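You operate a simulated robot arm through the tools that you are given. There is no shell and no other tool. Be economical: measure what you need, move in short steps, check, and stop when the job is done.

Carry out the task below with a simulated robot arm. There is one attempt and no reset: what you move stays moved.

Task
Zero the size gauge on the master puck, then put the puck back.
Fine: leave the slide back.
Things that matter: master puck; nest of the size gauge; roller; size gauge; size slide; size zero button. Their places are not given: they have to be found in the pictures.

The check looks at the end state, three seconds after you hand in, the way a careful person would. Anything else that was tipped, shoved, dropped, spilled or broken makes it a failure.

Robot
A 6-joint arm with a two-finger parallel gripper, fixed in place. Base frame: the origin is at the foot of the arm, x ahead of it, y to its left, z up; the work surface is at about z = 0.8. Readings come in m, degrees, newtons and seconds.
With the tool pointing down near the work surface it reaches from about 0.24 to 0.64 m from the base axis. Its first joint turns from -66.0 to 66.0 degrees. Payload 2.7 kg.
The TCP is the grasp point between the finger pads, 0.023 m short of the fingertips. In the tool frame z runs along the fingers and y along their closing line. The gripper opens to 0.094 m. The fingers are 0.038 m wide and 0.01 m thick; the gripper's body (0.054 by 0.096 m) begins 0.039 m behind the TCP.
Orientation is that of the tool frame in the base frame, as a unit quaternion [x, y, z, w]. With the fingers straight down and closing along the base's y, the tool's x points along the base's -x, its y along +y and its z along -z.

Tools
- The arm moves only by the tool step_arm. Its argument "plan" is a list of rows, each an object of numbers (a shift or turn left out is 0, a gripper value left out holds the last): "x", "y", "z": the shift along the tool's x, y, z in units of 20 mm (1.0 is 20 mm); "ax", "ay", "az": the turn, a rotation vector about the tool's x, y, z in units of 5 degrees (1.0 is 5 degrees); "claw": the opening in per cent of the stroke, from 0 (shut) to 100 (fully open). In form: [{"x": .., "y": .., "z": .., "ax": .., "ay": .., "az": .., "claw": ..}, ...]. A call has 1 to 20 rows; each row shifts and turns the commanded pose from where the row before left it, along the tool's axes as they then stand. A call with a number of a shift or a turn outside -1 to 1 is refused whole. Each row takes 0.2 s and may step no farther than 0.05 m and 8.6 degrees from the row before; otherwise, or with a gripper value out of range, the whole call is refused. A pose out of reach is approached as far as the arm can. The call stops where the force on the tool passes 50 N (or 10 N more than at its start, if that is more) or the arm is blocked; 0.2 s more then pass. Each finger travels about 0.045 m/s and halts on what it meets, pressing with about 34 N; the grip force reading is that of the motor and also rises with nothing between the fingers. The clock runs only during rows and for 0.2 s after the last one: add rows that do not move to give the fingers time. It gives the time, the measured TCP pose, the force on the tool (base axes), the opening and the grip force at its end, in the units of the frame above (readings bear some noise), with the torque about the TCP (base axes, N m) and any sound that the robot's microphone picked up.
- Cameras (640 x 400 px; columns grow to the right, rows downward): "scene" is fixed at [0.0877, -0.4454, 1.4019]; the picture's right is [0.63, -0.78, 0.00], its down [-0.46, -0.37, -0.81] and it looks along [0.63, 0.51, -0.59] (base axes); focal length 365 px, centre (320, 200). "wrist" rides on the gripper at [0.086, 0.016, -0.074] in the tool frame; the picture's right is [-0.18, 0.98, 0.00], its down [-0.58, -0.11, -0.81] and it looks along [-0.79, -0.15, 0.59] (tool axes); focal length 243 px, centre (320, 200).
- capture(camera): a new picture of that camera. The clock stands still meanwhile.
- measure_at(camera, pixels): for up to 12 pixels [column, row] of the newest picture of that camera ("zoom" is the newest enlarged one), the place [x, y, z] in the base frame of the surface seen there, good to about 0.002 m. The clock stands still meanwhile.
- zoom(camera, box): a new picture of the part [left, top, right, bottom] of that camera's present view, enlarged. The clock stands still meanwhile.
- close_job(): hands the job in; it is judged then, once.

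Go step by step. Measure first, check grasps and placings, and put right what went wrong. The budget is 80 turns and 46 pictures, counting those below and the enlarged ones. Unless the task says otherwise, let go and move clear before handing in, and close with one line.

The tools are called as a command line: name --argument value ..., lists and objects as JSON in quotes. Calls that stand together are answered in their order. step_arm: Moves the arm, as the interface text tells. Its arguments: {"type":"object","properties":{"plan":{"type":"array","items":{"type":"object","properties":{"x":{"type":"number"},"y":{"type":"number"},"z":{"type":"number"},"ax":{"type":"number"},"ay":{"type":"number"},"az":{"type":"number"},"claw":{"type":"number"}}}}},"required":["plan"]} The other tools are called the same way: capture (camera) takes a picture; measure_at (camera, pixels) gives the place of the surface under pixels of a picture; zoom (camera, box) takes an enlarged picture of a part of a camera's view; close_job () hands the job in.

At the start:

```text
time_s: 0.0
eef_pos: [0.3829, -0.0538, 1.136]
tool_rot: [0.0, 1.0, 0.001, 0.0]
wrist_force: [-0.5, -0.8, -0.3]
ft_torque: [0.0, 0.02, 0.03]
opening: 0.0943
grasp_force: 0.1
```

scene: 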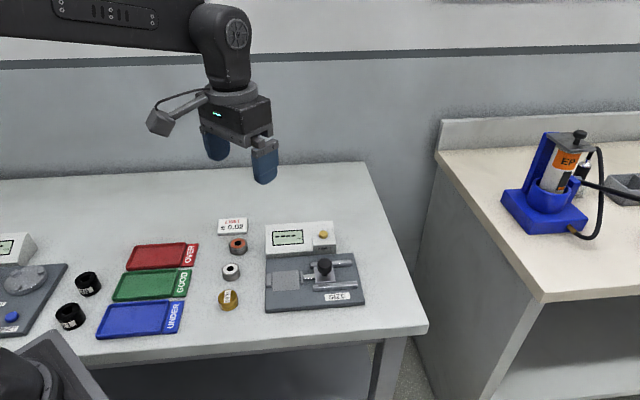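
wrist: 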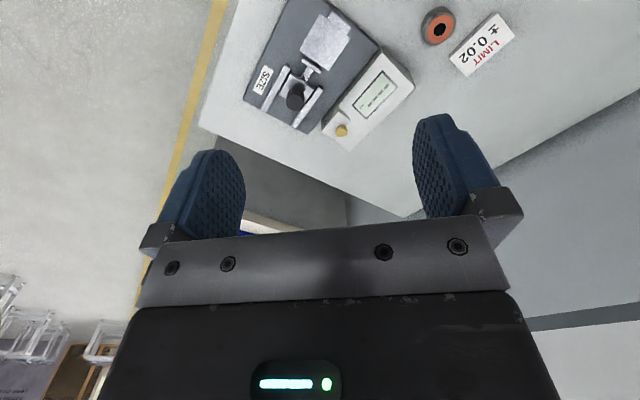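

The scene shows the size gauge at around (315,270) and several pucks near (230,270). I'll zoom in on both.

zoom --camera "scene" --box '[200, 200, 380, 320]'

zoom --camera "scene" --box '[0, 200, 210, 340]'

```text
3.33 times, centred on (290, 260) of scene
```

zoom: 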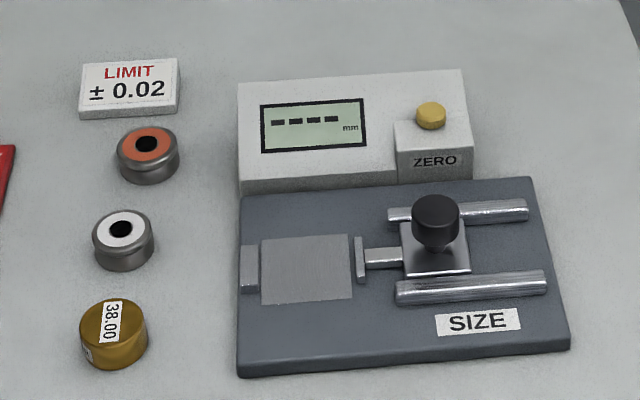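

```text
2.86 times, centred on (105, 270) of scene
```

zoom: 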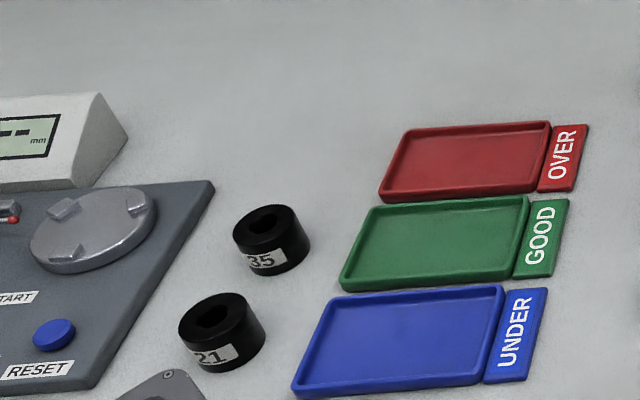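

The gold puck marked 38.00 is the master. I'll zoom closer for measuring.

zoom --camera "scene" --box '[210, 210, 370, 310]'

```text
4.00 times, centred on (290, 260) of scene
```

zoom: 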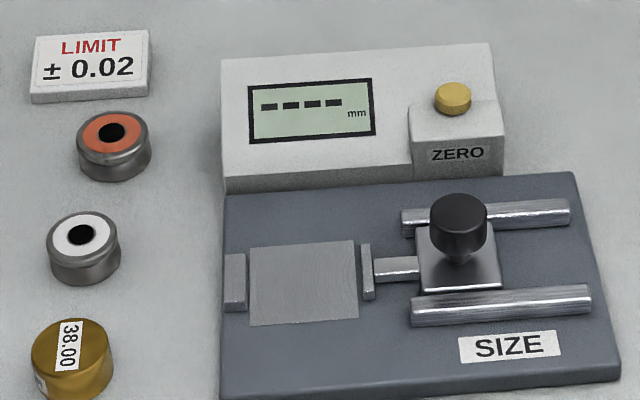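

measure_at --camera "zoom" --pixels '[[72, 322], [72, 371], [36, 349], [108, 346], [72, 346], [250, 248], [355, 242], [357, 317], [252, 325], [236, 258], [366, 245], [459, 212]]'

measure_at --camera "zoom" --pixels '[[453, 92], [236, 290], [366, 280], [455, 272], [400, 215], [568, 205], [588, 290], [412, 300], [240, 360], [455, 275], [425, 232], [490, 228]]'

```text
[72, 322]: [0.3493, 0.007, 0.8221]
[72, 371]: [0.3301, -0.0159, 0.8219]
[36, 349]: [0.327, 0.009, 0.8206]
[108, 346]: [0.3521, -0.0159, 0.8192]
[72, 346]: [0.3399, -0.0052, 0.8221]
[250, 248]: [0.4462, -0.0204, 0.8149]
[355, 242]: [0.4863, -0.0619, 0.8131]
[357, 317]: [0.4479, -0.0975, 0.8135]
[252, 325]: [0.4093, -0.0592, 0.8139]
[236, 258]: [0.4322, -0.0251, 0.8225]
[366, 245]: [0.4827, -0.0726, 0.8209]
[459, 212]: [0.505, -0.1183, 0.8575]
```

```text
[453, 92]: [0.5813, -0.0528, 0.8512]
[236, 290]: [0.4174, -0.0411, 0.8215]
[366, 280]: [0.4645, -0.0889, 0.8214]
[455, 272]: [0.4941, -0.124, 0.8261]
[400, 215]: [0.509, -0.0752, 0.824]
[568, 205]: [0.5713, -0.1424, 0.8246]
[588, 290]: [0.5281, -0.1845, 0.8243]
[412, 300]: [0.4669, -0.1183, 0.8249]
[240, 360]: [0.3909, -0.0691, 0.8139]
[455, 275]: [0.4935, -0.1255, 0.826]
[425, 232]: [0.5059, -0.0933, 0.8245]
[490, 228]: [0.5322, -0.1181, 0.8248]
```

The slide axis runs along about (0.68,-0.73). Next I'll measure the neighbours and some finer edges.

measure_at --camera "zoom" --pixels '[[65, 235], [102, 235], [83, 218], [83, 256], [435, 210], [485, 210], [459, 200], [459, 240], [440, 92], [467, 92], [453, 84], [453, 103]]'

measure_at --camera "zoom" --pixels '[[228, 262], [243, 257], [228, 285], [243, 290], [363, 250], [370, 247], [368, 282], [372, 280], [395, 264], [225, 200], [222, 395], [30, 300]]'

```text
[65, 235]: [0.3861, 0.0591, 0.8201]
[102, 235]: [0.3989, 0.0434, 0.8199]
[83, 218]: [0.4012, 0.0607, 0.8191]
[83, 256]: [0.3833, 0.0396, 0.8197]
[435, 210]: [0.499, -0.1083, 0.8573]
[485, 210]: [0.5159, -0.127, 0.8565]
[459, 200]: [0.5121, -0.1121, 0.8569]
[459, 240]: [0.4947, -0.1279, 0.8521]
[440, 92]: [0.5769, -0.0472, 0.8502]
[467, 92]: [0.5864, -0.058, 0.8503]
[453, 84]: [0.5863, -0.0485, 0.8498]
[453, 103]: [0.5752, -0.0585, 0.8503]
```

```text
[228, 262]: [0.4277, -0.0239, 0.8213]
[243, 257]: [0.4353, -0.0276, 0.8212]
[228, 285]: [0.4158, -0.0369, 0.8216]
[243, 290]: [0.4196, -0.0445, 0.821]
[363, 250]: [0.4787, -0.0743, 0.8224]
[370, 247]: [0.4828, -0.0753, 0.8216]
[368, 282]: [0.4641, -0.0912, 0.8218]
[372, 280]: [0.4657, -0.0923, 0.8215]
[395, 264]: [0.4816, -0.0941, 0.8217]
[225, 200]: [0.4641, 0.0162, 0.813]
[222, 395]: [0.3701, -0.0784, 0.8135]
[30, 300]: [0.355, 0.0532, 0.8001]
```

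The master puck's centre is about (0.340,-0.005), its top is at 0.822, and the rollers are well clear. I'll move above it and turn so the fingers close across the slide axis (46°).

step_arm --plan '[{"x": 0.165, "y": 0.188, "z": 1, "claw": 62}, {"x": 0.165, "y": 0.188, "z": 1}, {"x": 0.165, "y": 0.188, "z": 1}, {"x": 0.165, "y": 0.188, "z": 1}, {"x": 0.165, "y": 0.188, "z": 1}, {"x": 0.165, "y": 0.188, "z": 1}, {"x": 0.165, "y": 0.188, "z": 1}, {"x": 0.165, "y": 0.188, "z": 1}, {"x": 0.165, "y": 0.188, "z": 1}, {"x": 0.165, "y": 0.188, "z": 1}, {"x": 0.165, "y": 0.188, "z": 1}, {"x": 0.165, "y": 0.188, "z": 1}, {"x": 0.165, "y": 0.188, "z": 0.5}]'

step_arm --plan '[{"az": 0.92}, {"az": 0.92}, {"az": 0.92}, {"az": 0.92}, {"az": 0.92}, {"az": 0.92}, {"az": 0.92}, {"az": 0.92}, {"az": 0.92}, {"az": 0.92}, {}]'

capture --camera "wrist"

capture --camera "scene"

```text
time_s: 2.8
eef_pos: [0.3387, -0.0028, 0.8876]
tool_rot: [0.0, 1.0, 0.001, 0.0]
wrist_force: [-0.4, -0.2, 0.7]
ft_torque: [0.04, 0.01, 0.01]
opening: 0.0582
grasp_force: 0.1
```

```text
time_s: 5.2
eef_pos: [0.3386, -0.0047, 0.8878]
tool_rot: [0.391, 0.92, 0.0, 0.0]
wrist_force: [-0.2, -0.4, 0.0]
ft_torque: [-0.03, 0.0, 0.03]
opening: 0.0586
grasp_force: 0.2
```

```text
40 pictures are left
```

wrist: 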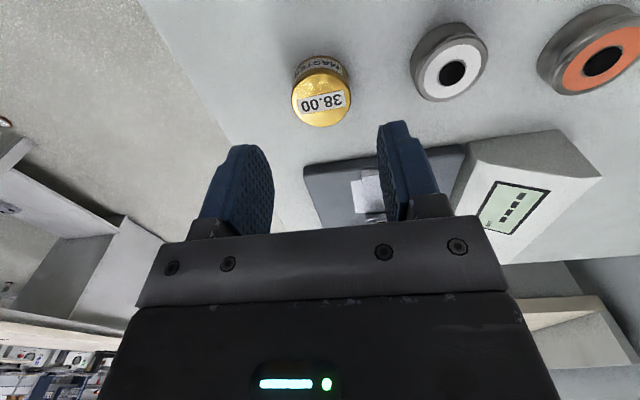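

```text
39 pictures are left
```

scene: 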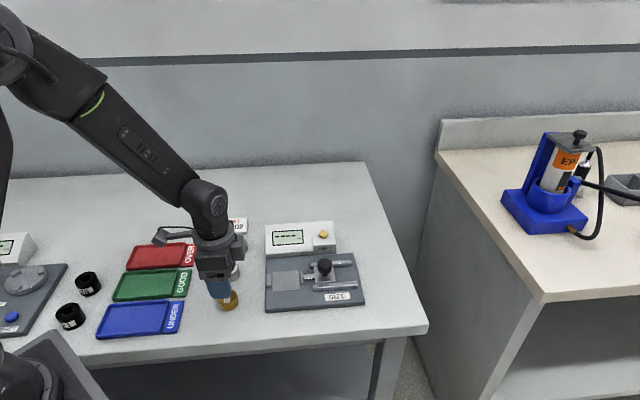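

The puck label is at wrist pixel (322,100). I'll measure its edges before I go down.

measure_at --camera "wrist" --pixels '[[321, 100], [295, 100], [347, 98], [321, 78], [321, 122]]'

```text
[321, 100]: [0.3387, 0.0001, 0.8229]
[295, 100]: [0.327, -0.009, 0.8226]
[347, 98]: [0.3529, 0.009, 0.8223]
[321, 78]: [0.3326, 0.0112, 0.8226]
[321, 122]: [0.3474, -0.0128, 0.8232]
```

The puck is centred to within 2 mm. I'll go down to 0.829 and grip it.

step_arm --plan '[{"y": 0.12, "z": 1}, {"z": 1}, {"z": 0.94}, {}, {"claw": 20}, {}, {}, {}, {}]'

```text
time_s: 7.2
eef_pos: [0.3421, -0.0013, 0.8274]
tool_rot: [0.39, 0.921, 0.0, 0.0]
wrist_force: [0.7, -0.2, 0.8]
ft_torque: [0.01, -0.03, 0.02]
opening: 0.0371
grasp_force: 34.0
```

The puck is gripped (0.037 m). I'll lift it and carry it over the nest.

step_arm --plan '[{"z": -0.85}, {"z": -0.85}, {"z": -0.85}, {"x": -0.89, "y": 0.311}, {"x": -0.89, "y": 0.311}, {"x": -0.89, "y": 0.311}, {"x": -0.89, "y": 0.311}, {"x": -0.89, "y": 0.311}, {"x": -0.89, "y": 0.311}, {}, {}]'

zoom --camera "scene" --box '[210, 200, 370, 300]'

capture --camera "wrist"

```text
time_s: 9.6
eef_pos: [0.4417, -0.0522, 0.8781]
tool_rot: [0.391, 0.92, 0.0, 0.0]
wrist_force: [0.9, 0.2, -2.0]
ft_torque: [0.01, -0.04, -0.03]
opening: 0.0374
grasp_force: 34.3
```

```text
4.00 times, centred on (290, 250) of scene
```

zoom: 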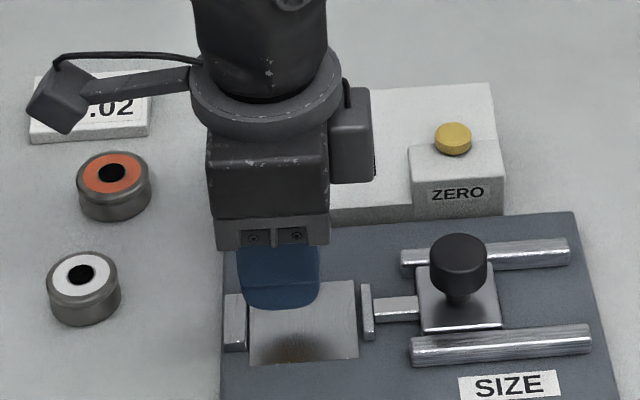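

```text
37 pictures are left
```

wrist: 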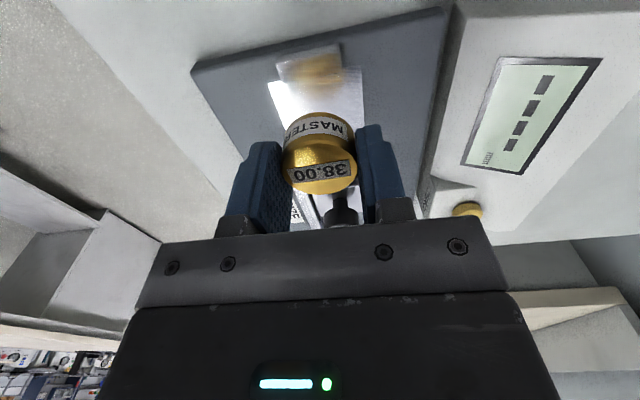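

The puck is held above the nest. I'll use the wrist view to check where the anvil's inner edge is relative to the puck.

measure_at --camera "wrist" --pixels '[[290, 80], [335, 70], [280, 68], [335, 50], [270, 92], [360, 78], [322, 166], [290, 166], [352, 166], [322, 190], [322, 140]]'

```text
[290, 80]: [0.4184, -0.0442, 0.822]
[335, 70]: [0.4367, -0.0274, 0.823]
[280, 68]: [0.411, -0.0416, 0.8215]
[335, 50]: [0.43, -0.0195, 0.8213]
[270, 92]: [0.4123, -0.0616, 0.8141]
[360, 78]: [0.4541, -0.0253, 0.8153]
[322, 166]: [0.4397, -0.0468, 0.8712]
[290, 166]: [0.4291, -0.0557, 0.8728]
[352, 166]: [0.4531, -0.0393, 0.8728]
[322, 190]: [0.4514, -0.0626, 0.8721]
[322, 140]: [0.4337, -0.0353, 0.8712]
```

There is only about 1 mm between the puck and the anvil face, so I'll shift 2.5 mm outward while going down and stop just above the plate.

step_arm --plan '[{"x": -0.125, "y": -0.05}, {"z": 0.6}, {"z": 0.6}, {"z": 0.55}, {}, {}]'

zoom --camera "scene" --box '[210, 200, 370, 300]'

```text
time_s: 11.0
eef_pos: [0.444, -0.0563, 0.8427]
tool_rot: [0.39, 0.921, 0.0, 0.0]
wrist_force: [-0.1, -0.3, -1.3]
ft_torque: [0.0, -0.01, -0.01]
opening: 0.037
grasp_force: 34.3
```

```text
4.00 times, centred on (290, 250) of scene
```

zoom: 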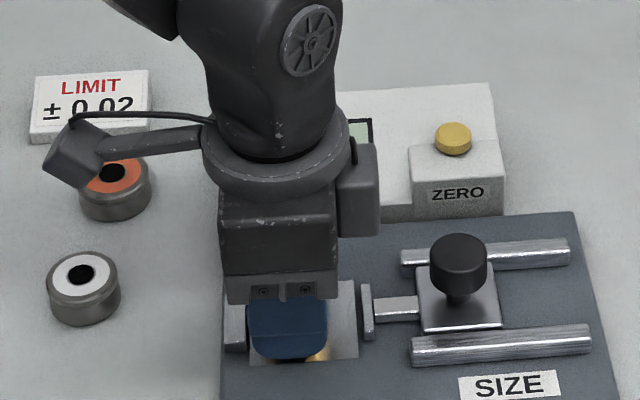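

The puck is about 1 mm above the plate. I'll lower it slightly, let go, and lift straight up.

step_arm --plan '[{"z": 0.05}, {}, {"claw": 60}, {}, {}, {"z": -1}, {"z": -1}, {"z": -1}, {}]'

zoom --camera "scene" --box '[210, 200, 370, 300]'

capture --camera "wrist"

```text
time_s: 13.0
eef_pos: [0.4431, -0.0562, 0.9032]
tool_rot: [0.391, 0.92, -0.001, 0.0]
wrist_force: [0.1, -0.1, -1.0]
ft_torque: [0.03, 0.0, -0.02]
opening: 0.0565
grasp_force: 0.1
```

```text
4.00 times, centred on (290, 250) of scene
```

zoom: 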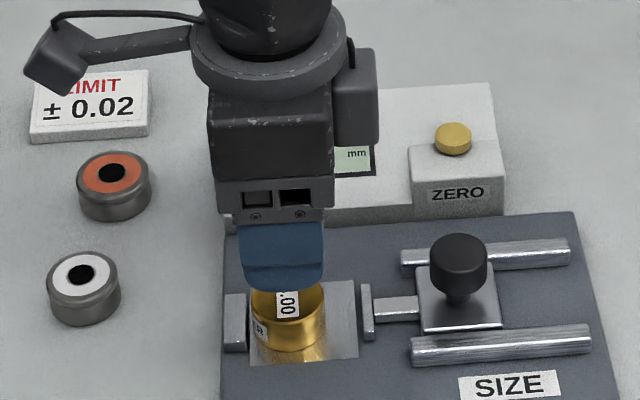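

```text
34 pictures are left
```

wrist: 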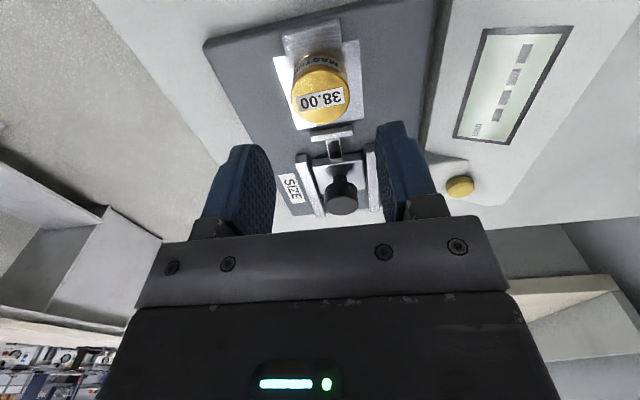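

The puck is seated in the nest. The knob shows at wrist pixel (341,195), so I'll measure it and the puck.

measure_at --camera "wrist" --pixels '[[341, 197], [327, 200], [356, 200], [341, 188], [341, 212], [320, 97], [296, 97], [345, 95], [320, 75], [320, 120], [313, 134], [350, 131]]'

```text
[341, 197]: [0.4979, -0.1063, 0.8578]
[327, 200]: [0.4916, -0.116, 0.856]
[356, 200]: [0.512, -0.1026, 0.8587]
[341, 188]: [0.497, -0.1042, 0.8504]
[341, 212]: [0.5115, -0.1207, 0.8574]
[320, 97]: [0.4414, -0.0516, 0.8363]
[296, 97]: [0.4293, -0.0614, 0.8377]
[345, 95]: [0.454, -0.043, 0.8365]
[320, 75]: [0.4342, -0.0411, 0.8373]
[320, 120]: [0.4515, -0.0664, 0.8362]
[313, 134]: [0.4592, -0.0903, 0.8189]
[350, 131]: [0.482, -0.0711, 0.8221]
```

I'll move over the knob at about (0.5045,-0.117), go down to tip height 0.835, and grip it across the slide axis.

step_arm --plan '[{"x": -0.864, "y": 0.02}, {"x": -0.864, "y": 0.02}, {"x": -0.864, "y": 0.02}, {"x": -0.864, "y": 0.02}, {"x": -0.864, "y": 0.02}, {}, {"z": 0.8}, {"z": 0.8}, {"z": 0.65}, {}]'

zoom --camera "scene" --box '[210, 200, 370, 300]'

capture --camera "wrist"

```text
time_s: 15.2
eef_pos: [0.5053, -0.1178, 0.8588]
tool_rot: [0.391, 0.921, -0.001, -0.001]
wrist_force: [0.0, -0.4, 0.1]
ft_torque: [0.01, -0.02, -0.01]
opening: 0.0565
grasp_force: 0.0
```

```text
4.00 times, centred on (290, 250) of scene
```

zoom: 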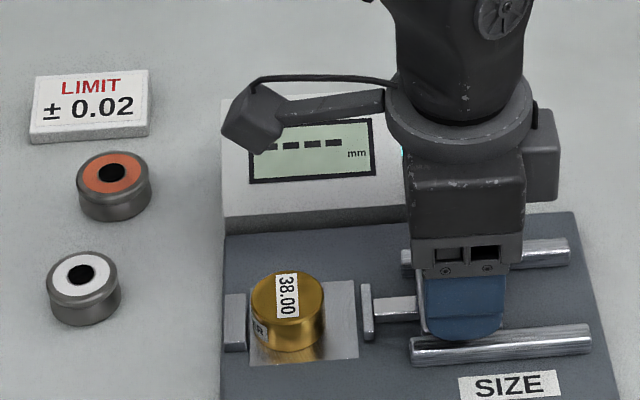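

```text
32 pictures are left
```

wrist: 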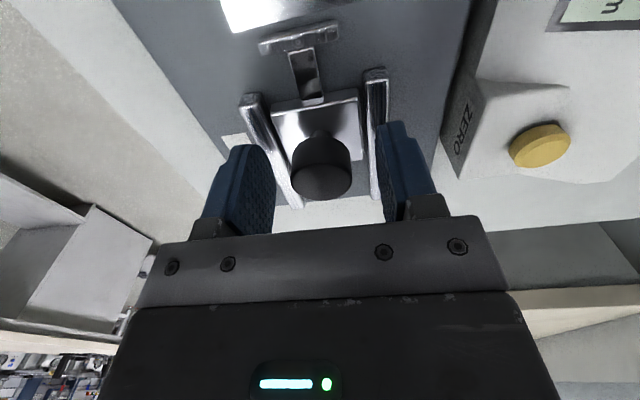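

The fingers straddle the knob and sit above the rails, so I'll close on it.

step_arm --plan '[{"claw": 10}, {}, {}, {}, {}]'

```text
time_s: 16.4
eef_pos: [0.5046, -0.1156, 0.8579]
tool_rot: [0.391, 0.92, -0.001, 0.0]
wrist_force: [5.9, 5.3, -3.9]
ft_torque: [-0.28, 0.07, 0.01]
opening: 0.0295
grasp_force: 44.8
```

The knob is gripped with an 8 N side load. I'll relieve that along +y, then slide toward the puck (tool +x).

step_arm --plan '[{"y": 0.07}, {}, {"x": 0.25}, {"x": 0.25}, {"x": 0.25}, {"x": 0.2}, {}]'

zoom --camera "scene" --box '[210, 200, 370, 300]'

```text
time_s: 18.0
eef_pos: [0.4909, -0.1019, 0.858]
tool_rot: [0.391, 0.921, -0.001, 0.0]
wrist_force: [-13.1, -10.2, 12.6]
ft_torque: [-0.15, -0.25, -0.08]
opening: 0.0295
grasp_force: 45.8
```

```text
4.00 times, centred on (290, 250) of scene
```

zoom: 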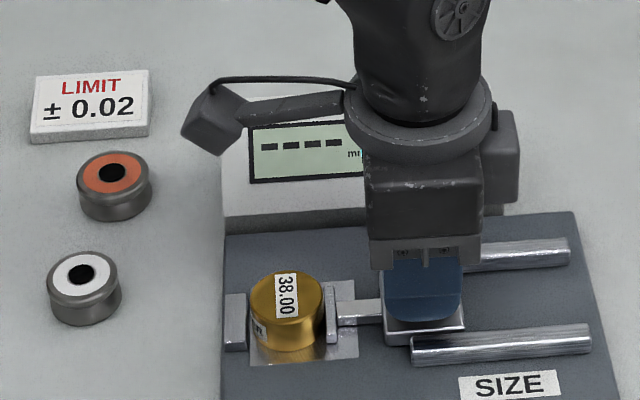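

The slide is nearly at the puck. A 16 N side load came up in the opposite direction, so I'll relieve it and push on in 1 mm steps.

step_arm --plan '[{"y": -0.045}, {"x": 0.05}, {"x": 0.05}, {"x": 0.05}, {}]'

zoom --camera "scene" --box '[210, 200, 370, 300]'

```text
time_s: 19.2
eef_pos: [0.4896, -0.1001, 0.8574]
tool_rot: [0.39, 0.921, 0.0, -0.001]
wrist_force: [-8.6, -9.9, 9.1]
ft_torque: [0.63, 0.51, -0.03]
opening: 0.0291
grasp_force: 44.9
```

```text
4.00 times, centred on (290, 250) of scene
```

zoom: 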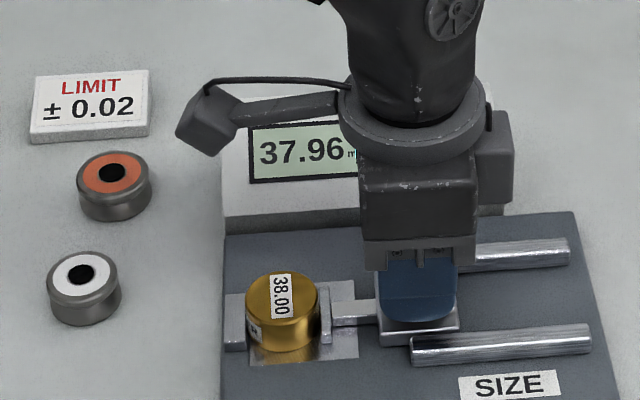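

The display reads 37.96, so the slide is seated on the puck. I'll release the knob and lift to see whether the reading holds.

step_arm --plan '[{"claw": 60}, {}, {}, {"z": -1}, {"z": -1}, {"z": -0.5}, {}]'

capture --camera "wrist"

zoom --camera "scene" --box '[210, 200, 370, 300]'

```text
time_s: 20.8
eef_pos: [0.4904, -0.1011, 0.9072]
tool_rot: [0.391, 0.921, 0.0, 0.0]
wrist_force: [-0.5, -0.2, 0.1]
ft_torque: [0.01, -0.01, 0.01]
opening: 0.0566
grasp_force: 0.0
```

```text
29 pictures are left
```

wrist: 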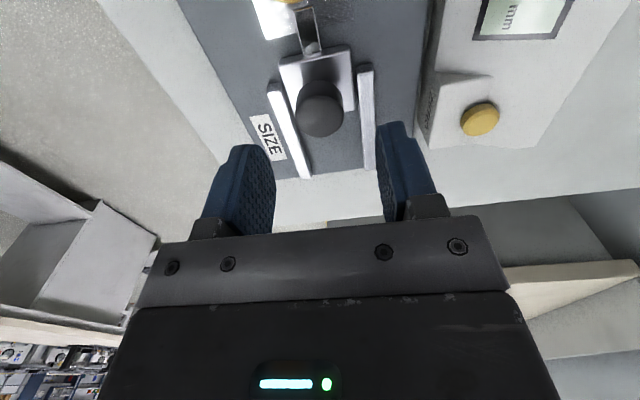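

```text
4.00 times, centred on (290, 250) of scene
```

zoom: 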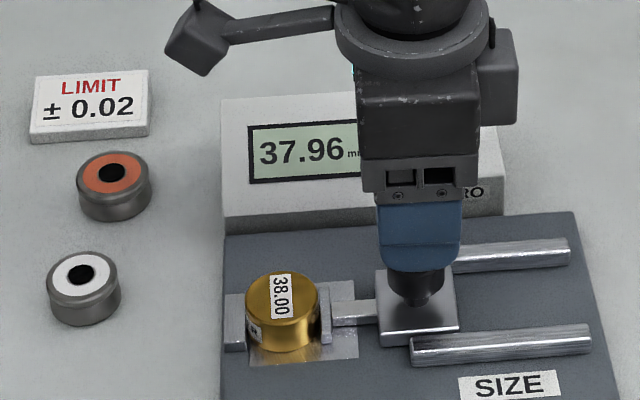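

The reading holds at 37.96. Next I'll measure the zero button (wrist 480,120) and the housing around it.

measure_at --camera "wrist" --pixels '[[480, 117], [465, 120], [494, 113], [480, 105], [480, 132], [440, 100], [510, 100], [520, 130], [450, 140], [480, 85]]'

measure_at --camera "zoom" --pixels '[[495, 140], [490, 200], [352, 110], [240, 110]]'

```text
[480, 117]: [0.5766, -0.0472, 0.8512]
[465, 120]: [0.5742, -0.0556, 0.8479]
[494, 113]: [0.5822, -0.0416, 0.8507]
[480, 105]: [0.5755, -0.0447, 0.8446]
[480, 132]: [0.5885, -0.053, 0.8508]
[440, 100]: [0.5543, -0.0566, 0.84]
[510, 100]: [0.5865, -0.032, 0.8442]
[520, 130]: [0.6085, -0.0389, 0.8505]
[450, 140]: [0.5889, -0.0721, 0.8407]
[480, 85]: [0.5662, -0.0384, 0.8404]
```

```text
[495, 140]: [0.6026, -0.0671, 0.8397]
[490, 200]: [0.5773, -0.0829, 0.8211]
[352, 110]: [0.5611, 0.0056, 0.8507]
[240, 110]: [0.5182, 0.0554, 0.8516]
```

The button centre is about (0.581,-0.052) with its top at 0.851. I'll close the fingers and move above it, offset 4 mm away from the sloped display.

step_arm --plan '[{"x": -0.224, "y": 0.797, "claw": 0}, {"x": -0.224, "y": 0.797}, {"x": -0.224, "y": 0.797}, {"x": -0.224, "y": 0.797}, {"x": -0.224, "y": 0.797}, {"x": -0.224, "y": 0.797}, {}, {"z": 0.6}, {"z": 0.6}, {}]'

zoom --camera "scene" --box '[210, 200, 370, 300]'

capture --camera "wrist"

```text
time_s: 23.0
eef_pos: [0.5778, -0.0519, 0.884]
tool_rot: [0.39, 0.921, 0.0, 0.0]
wrist_force: [0.3, 1.1, -0.4]
ft_torque: [0.01, 0.0, 0.01]
opening: 0.0
grasp_force: 33.8
```

```text
4.00 times, centred on (290, 250) of scene
```

zoom: 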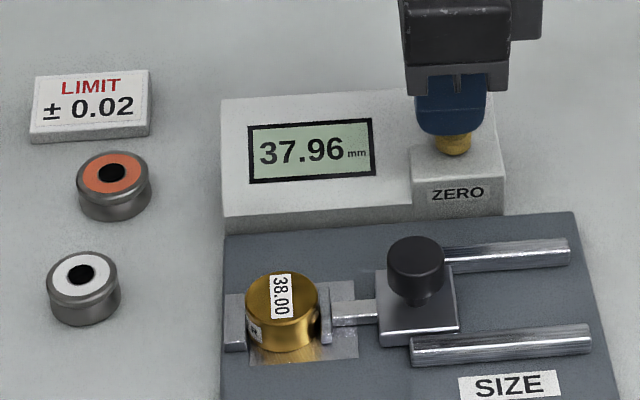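

```text
26 pictures are left
```

wrist: 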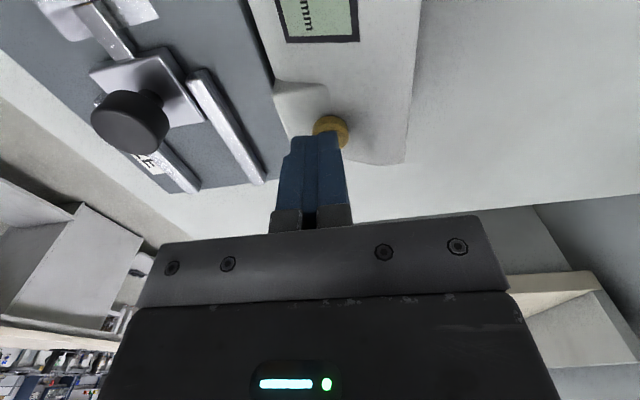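

The fingertips are about 10 mm above the button. I'll go down in small steps to press it.

step_arm --plan '[{"z": 0.25}, {"z": 0.2}, {"z": 0.07}, {"z": 0.07}, {"z": 0.05}, {}]'

zoom --camera "scene" --box '[210, 200, 370, 300]'

```text
time_s: 24.4
eef_pos: [0.577, -0.0534, 0.8717]
tool_rot: [0.391, 0.92, 0.0, -0.001]
wrist_force: [0.6, -0.4, 1.0]
ft_torque: [0.01, 0.0, -0.03]
opening: 0.0001
grasp_force: 33.5
```

```text
4.00 times, centred on (290, 250) of scene
```

zoom: 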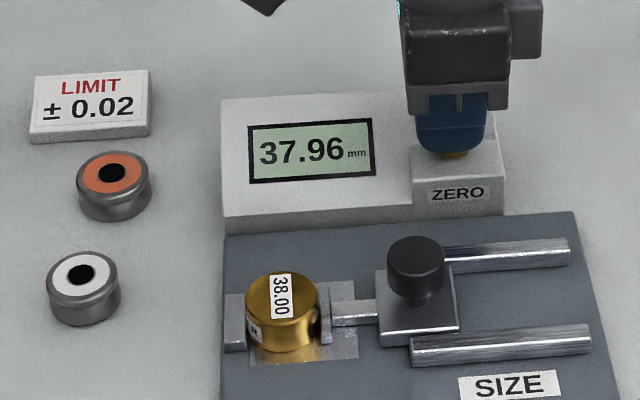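

There's almost no force yet (1 N), so I'll press a little further.

step_arm --plan '[{"z": 0.05}, {"z": 0.05}, {"z": 0.05}, {}]'

zoom --camera "scene" --box '[210, 200, 370, 300]'

```text
time_s: 25.4
eef_pos: [0.5772, -0.0537, 0.8673]
tool_rot: [0.391, 0.921, 0.0, 0.0]
wrist_force: [-1.4, -0.7, 2.9]
ft_torque: [0.0, 0.05, -0.04]
opening: 0.0
grasp_force: 33.7
heard: click
```

```text
4.00 times, centred on (290, 250) of scene
```

zoom: 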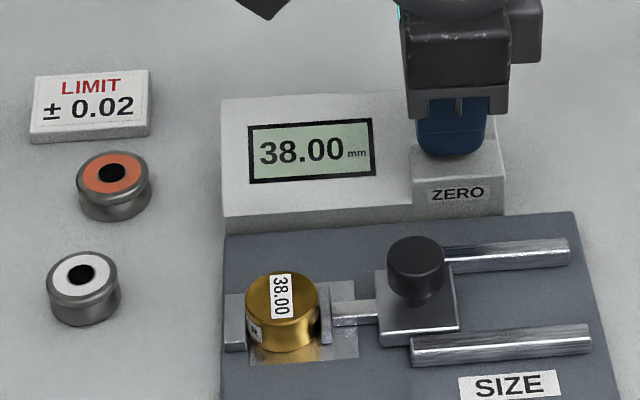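

I heard a click and the display reads 38.00, so the gauge is zeroed. I'll lift and go back above the knob with the fingers open.

step_arm --plan '[{"z": -0.7}, {"z": -0.7}, {"z": -0.6}, {"x": 0.222, "y": -0.785, "claw": 60}, {"x": 0.222, "y": -0.785}, {"x": 0.222, "y": -0.785}, {"x": 0.222, "y": -0.785}, {"x": 0.222, "y": -0.785}, {"x": 0.222, "y": -0.785}, {}, {}]'

zoom --camera "scene" --box '[210, 200, 370, 300]'

```text
time_s: 27.8
eef_pos: [0.4912, -0.1005, 0.9072]
tool_rot: [0.391, 0.92, -0.001, 0.0]
wrist_force: [-0.8, -0.3, 0.4]
ft_torque: [0.0, -0.04, 0.05]
opening: 0.0563
grasp_force: 0.1
```

```text
4.00 times, centred on (290, 250) of scene
```

zoom: 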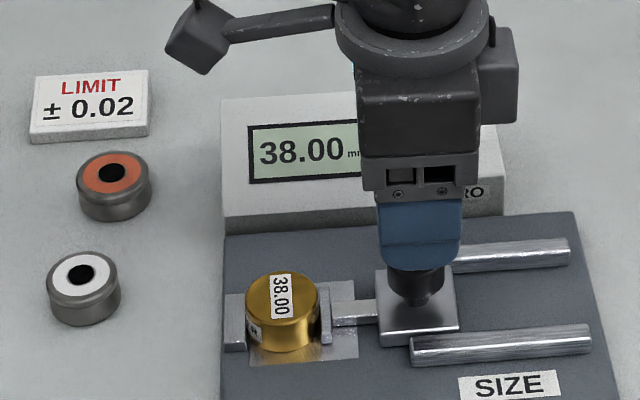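

The position matches. I'll go down, grip the knob, and pull the slide back about 21 mm to where it was.

step_arm --plan '[{"z": 0.9}, {"z": 0.9}, {"z": 0.66}, {}, {"claw": 10}, {}, {}, {}, {}]'

step_arm --plan '[{"x": -0.2}, {"x": -0.2}, {"x": -0.2}, {"x": -0.2}, {"x": -0.2}, {"x": -0.07}, {}]'

zoom --camera "scene" --box '[210, 200, 370, 300]'

```text
time_s: 29.8
eef_pos: [0.4905, -0.1002, 0.8576]
tool_rot: [0.392, 0.92, 0.0, -0.001]
wrist_force: [-11.6, -12.2, 1.8]
ft_torque: [0.19, -0.01, -0.06]
opening: 0.0298
grasp_force: 44.7
```

```text
time_s: 31.4
eef_pos: [0.5041, -0.1154, 0.8592]
tool_rot: [0.391, 0.92, 0.0, 0.0]
wrist_force: [-16.2, -15.8, 2.7]
ft_torque: [0.3, 0.22, 0.07]
opening: 0.0291
grasp_force: 44.9
```

```text
4.00 times, centred on (290, 250) of scene
```

zoom: 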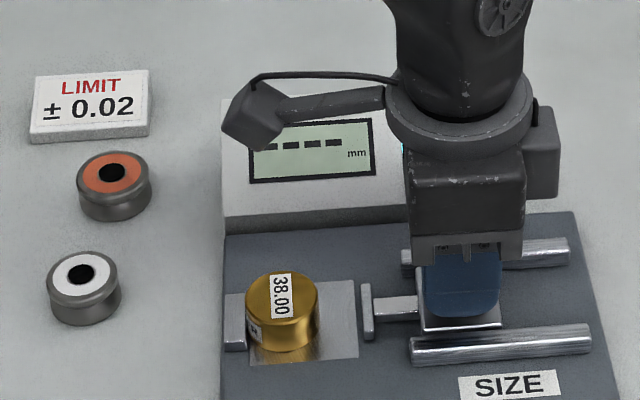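

The slide is back at its starting position (anvil at zoom pixel 367). I'll relieve the side load, release, lift, and move back over the puck.

step_arm --plan '[{"y": -0.07}, {"claw": 60}, {}, {}, {"z": -0.8}, {"z": -0.8}, {"z": -0.8}, {"x": 0.9}, {"x": 0.9}, {"x": 0.9}, {"x": 0.9}, {"x": 0.9}, {}, {}]'

capture --camera "wrist"

zoom --camera "scene" --box '[210, 200, 370, 300]'

```text
time_s: 34.4
eef_pos: [0.4414, -0.0508, 0.9062]
tool_rot: [0.391, 0.92, -0.001, 0.0]
wrist_force: [0.2, -0.2, -0.5]
ft_torque: [0.02, 0.0, 0.01]
opening: 0.0566
grasp_force: 0.0
```

```text
21 pictures are left
```

wrist: 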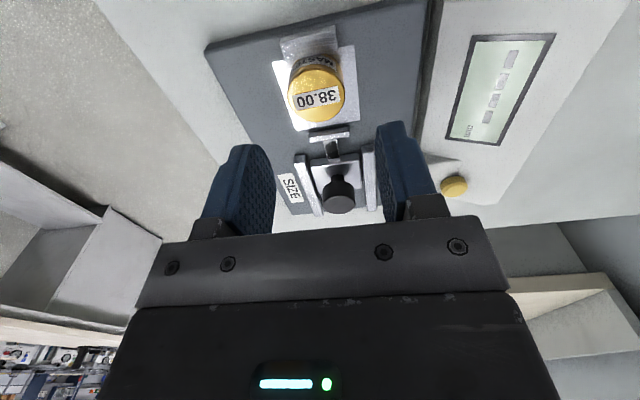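

```text
4.00 times, centred on (290, 250) of scene
```

zoom: 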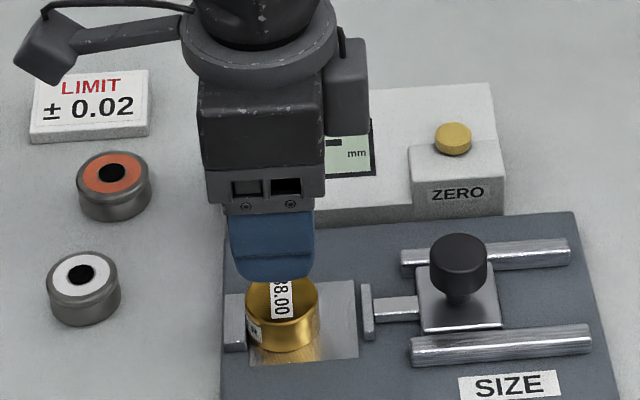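

I'll measure the puck relative to the TCP.

measure_at --camera "wrist" --pixels '[[316, 96], [291, 96], [342, 94], [316, 73], [316, 120]]'

```text
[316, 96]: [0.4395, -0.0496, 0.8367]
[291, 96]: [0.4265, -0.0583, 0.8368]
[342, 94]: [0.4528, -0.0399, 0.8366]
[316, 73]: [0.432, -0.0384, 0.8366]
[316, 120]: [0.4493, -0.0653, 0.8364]
```

The puck's centre is about (0.440,-0.0505), within 1.5 mm of the TCP. I'll go down and grip it.

step_arm --plan '[{"x": 0.04, "y": -0.04, "z": 0.9}, {"z": 0.9}, {"z": 0.9}, {"z": 0.5}, {}, {"claw": 20}, {}, {}, {}]'

```text
time_s: 36.4
eef_pos: [0.4414, -0.0511, 0.8421]
tool_rot: [0.39, 0.921, 0.0, -0.001]
wrist_force: [0.2, -0.1, 0.0]
ft_torque: [-0.01, 0.02, 0.02]
opening: 0.0369
grasp_force: 34.1
```

The puck is gripped. I'll lift it and carry it back to its original spot, stopping above the table to check.

step_arm --plan '[{"z": -0.75}, {"z": -0.75}, {"z": -0.75}, {"x": 0.88, "y": -0.3075}, {"x": 0.88, "y": -0.3075}, {"x": 0.88, "y": -0.3075}, {"x": 0.88, "y": -0.3075}, {"x": 0.88, "y": -0.3075}, {"x": 0.88, "y": -0.3075}, {}, {"z": 0.8}, {"z": 0.8}, {"z": 0.8}, {}, {}]'

zoom --camera "scene" --box '[180, 220, 340, 320]'

```text
time_s: 39.6
eef_pos: [0.3414, -0.0004, 0.8395]
tool_rot: [0.391, 0.92, -0.001, 0.0]
wrist_force: [-0.1, 0.0, -1.9]
ft_torque: [-0.02, -0.01, 0.02]
opening: 0.0369
grasp_force: 33.9
```

```text
4.00 times, centred on (260, 270) of scene
```

zoom: 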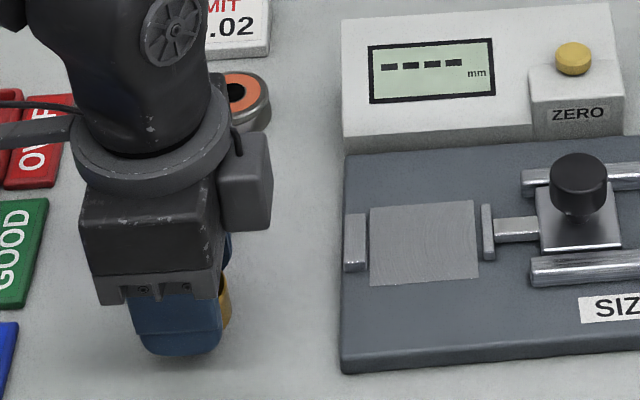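

The position is right and the puck is about 11 mm above the table. I'll lower it, release, and lift clear.

step_arm --plan '[{"z": 0.3}, {"z": 0.2}, {"z": 0.05}, {}, {"claw": 60}, {}, {}, {"z": -1}, {"z": -1}, {"z": -1}, {"z": -1}, {"z": -1}, {"z": -1}, {"x": 1, "z": -1}, {"x": 1, "z": -1}, {}]'

capture --camera "scene"

zoom --camera "scene" --box '[210, 210, 370, 310]'

```text
time_s: 43.0
eef_pos: [0.3117, 0.0278, 0.9889]
tool_rot: [0.391, 0.921, 0.0, 0.0]
wrist_force: [-0.5, 0.2, 0.3]
ft_torque: [0.0, 0.01, -0.01]
opening: 0.0563
grasp_force: 0.1
```

```text
18 pictures are left
```

scene: 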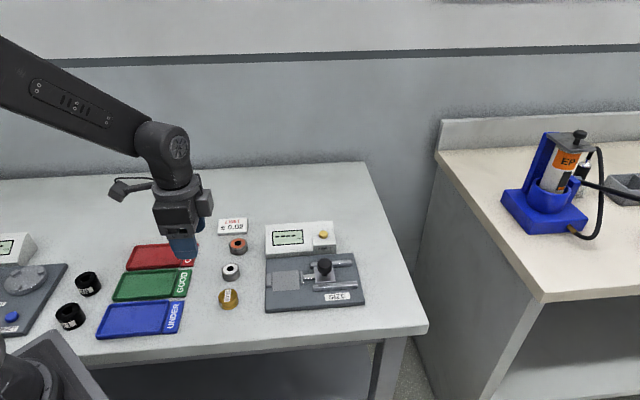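

```text
4.00 times, centred on (290, 260) of scene
```

zoom: 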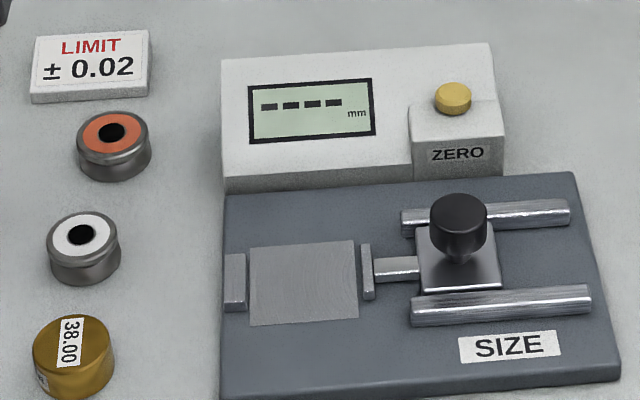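

The puck is back within 1–2 mm of its original spot, upright at zoom pixel (73,345). The slide is back, nothing else has moved, and the arm is clear, so I'm handing in.

close_job

```text
The job is handed in.
```

The size gauge was zeroed on the master puck (the display went from 37.96 to 38.00), the slide is back, and the puck is within 1–2 mm of where it started.
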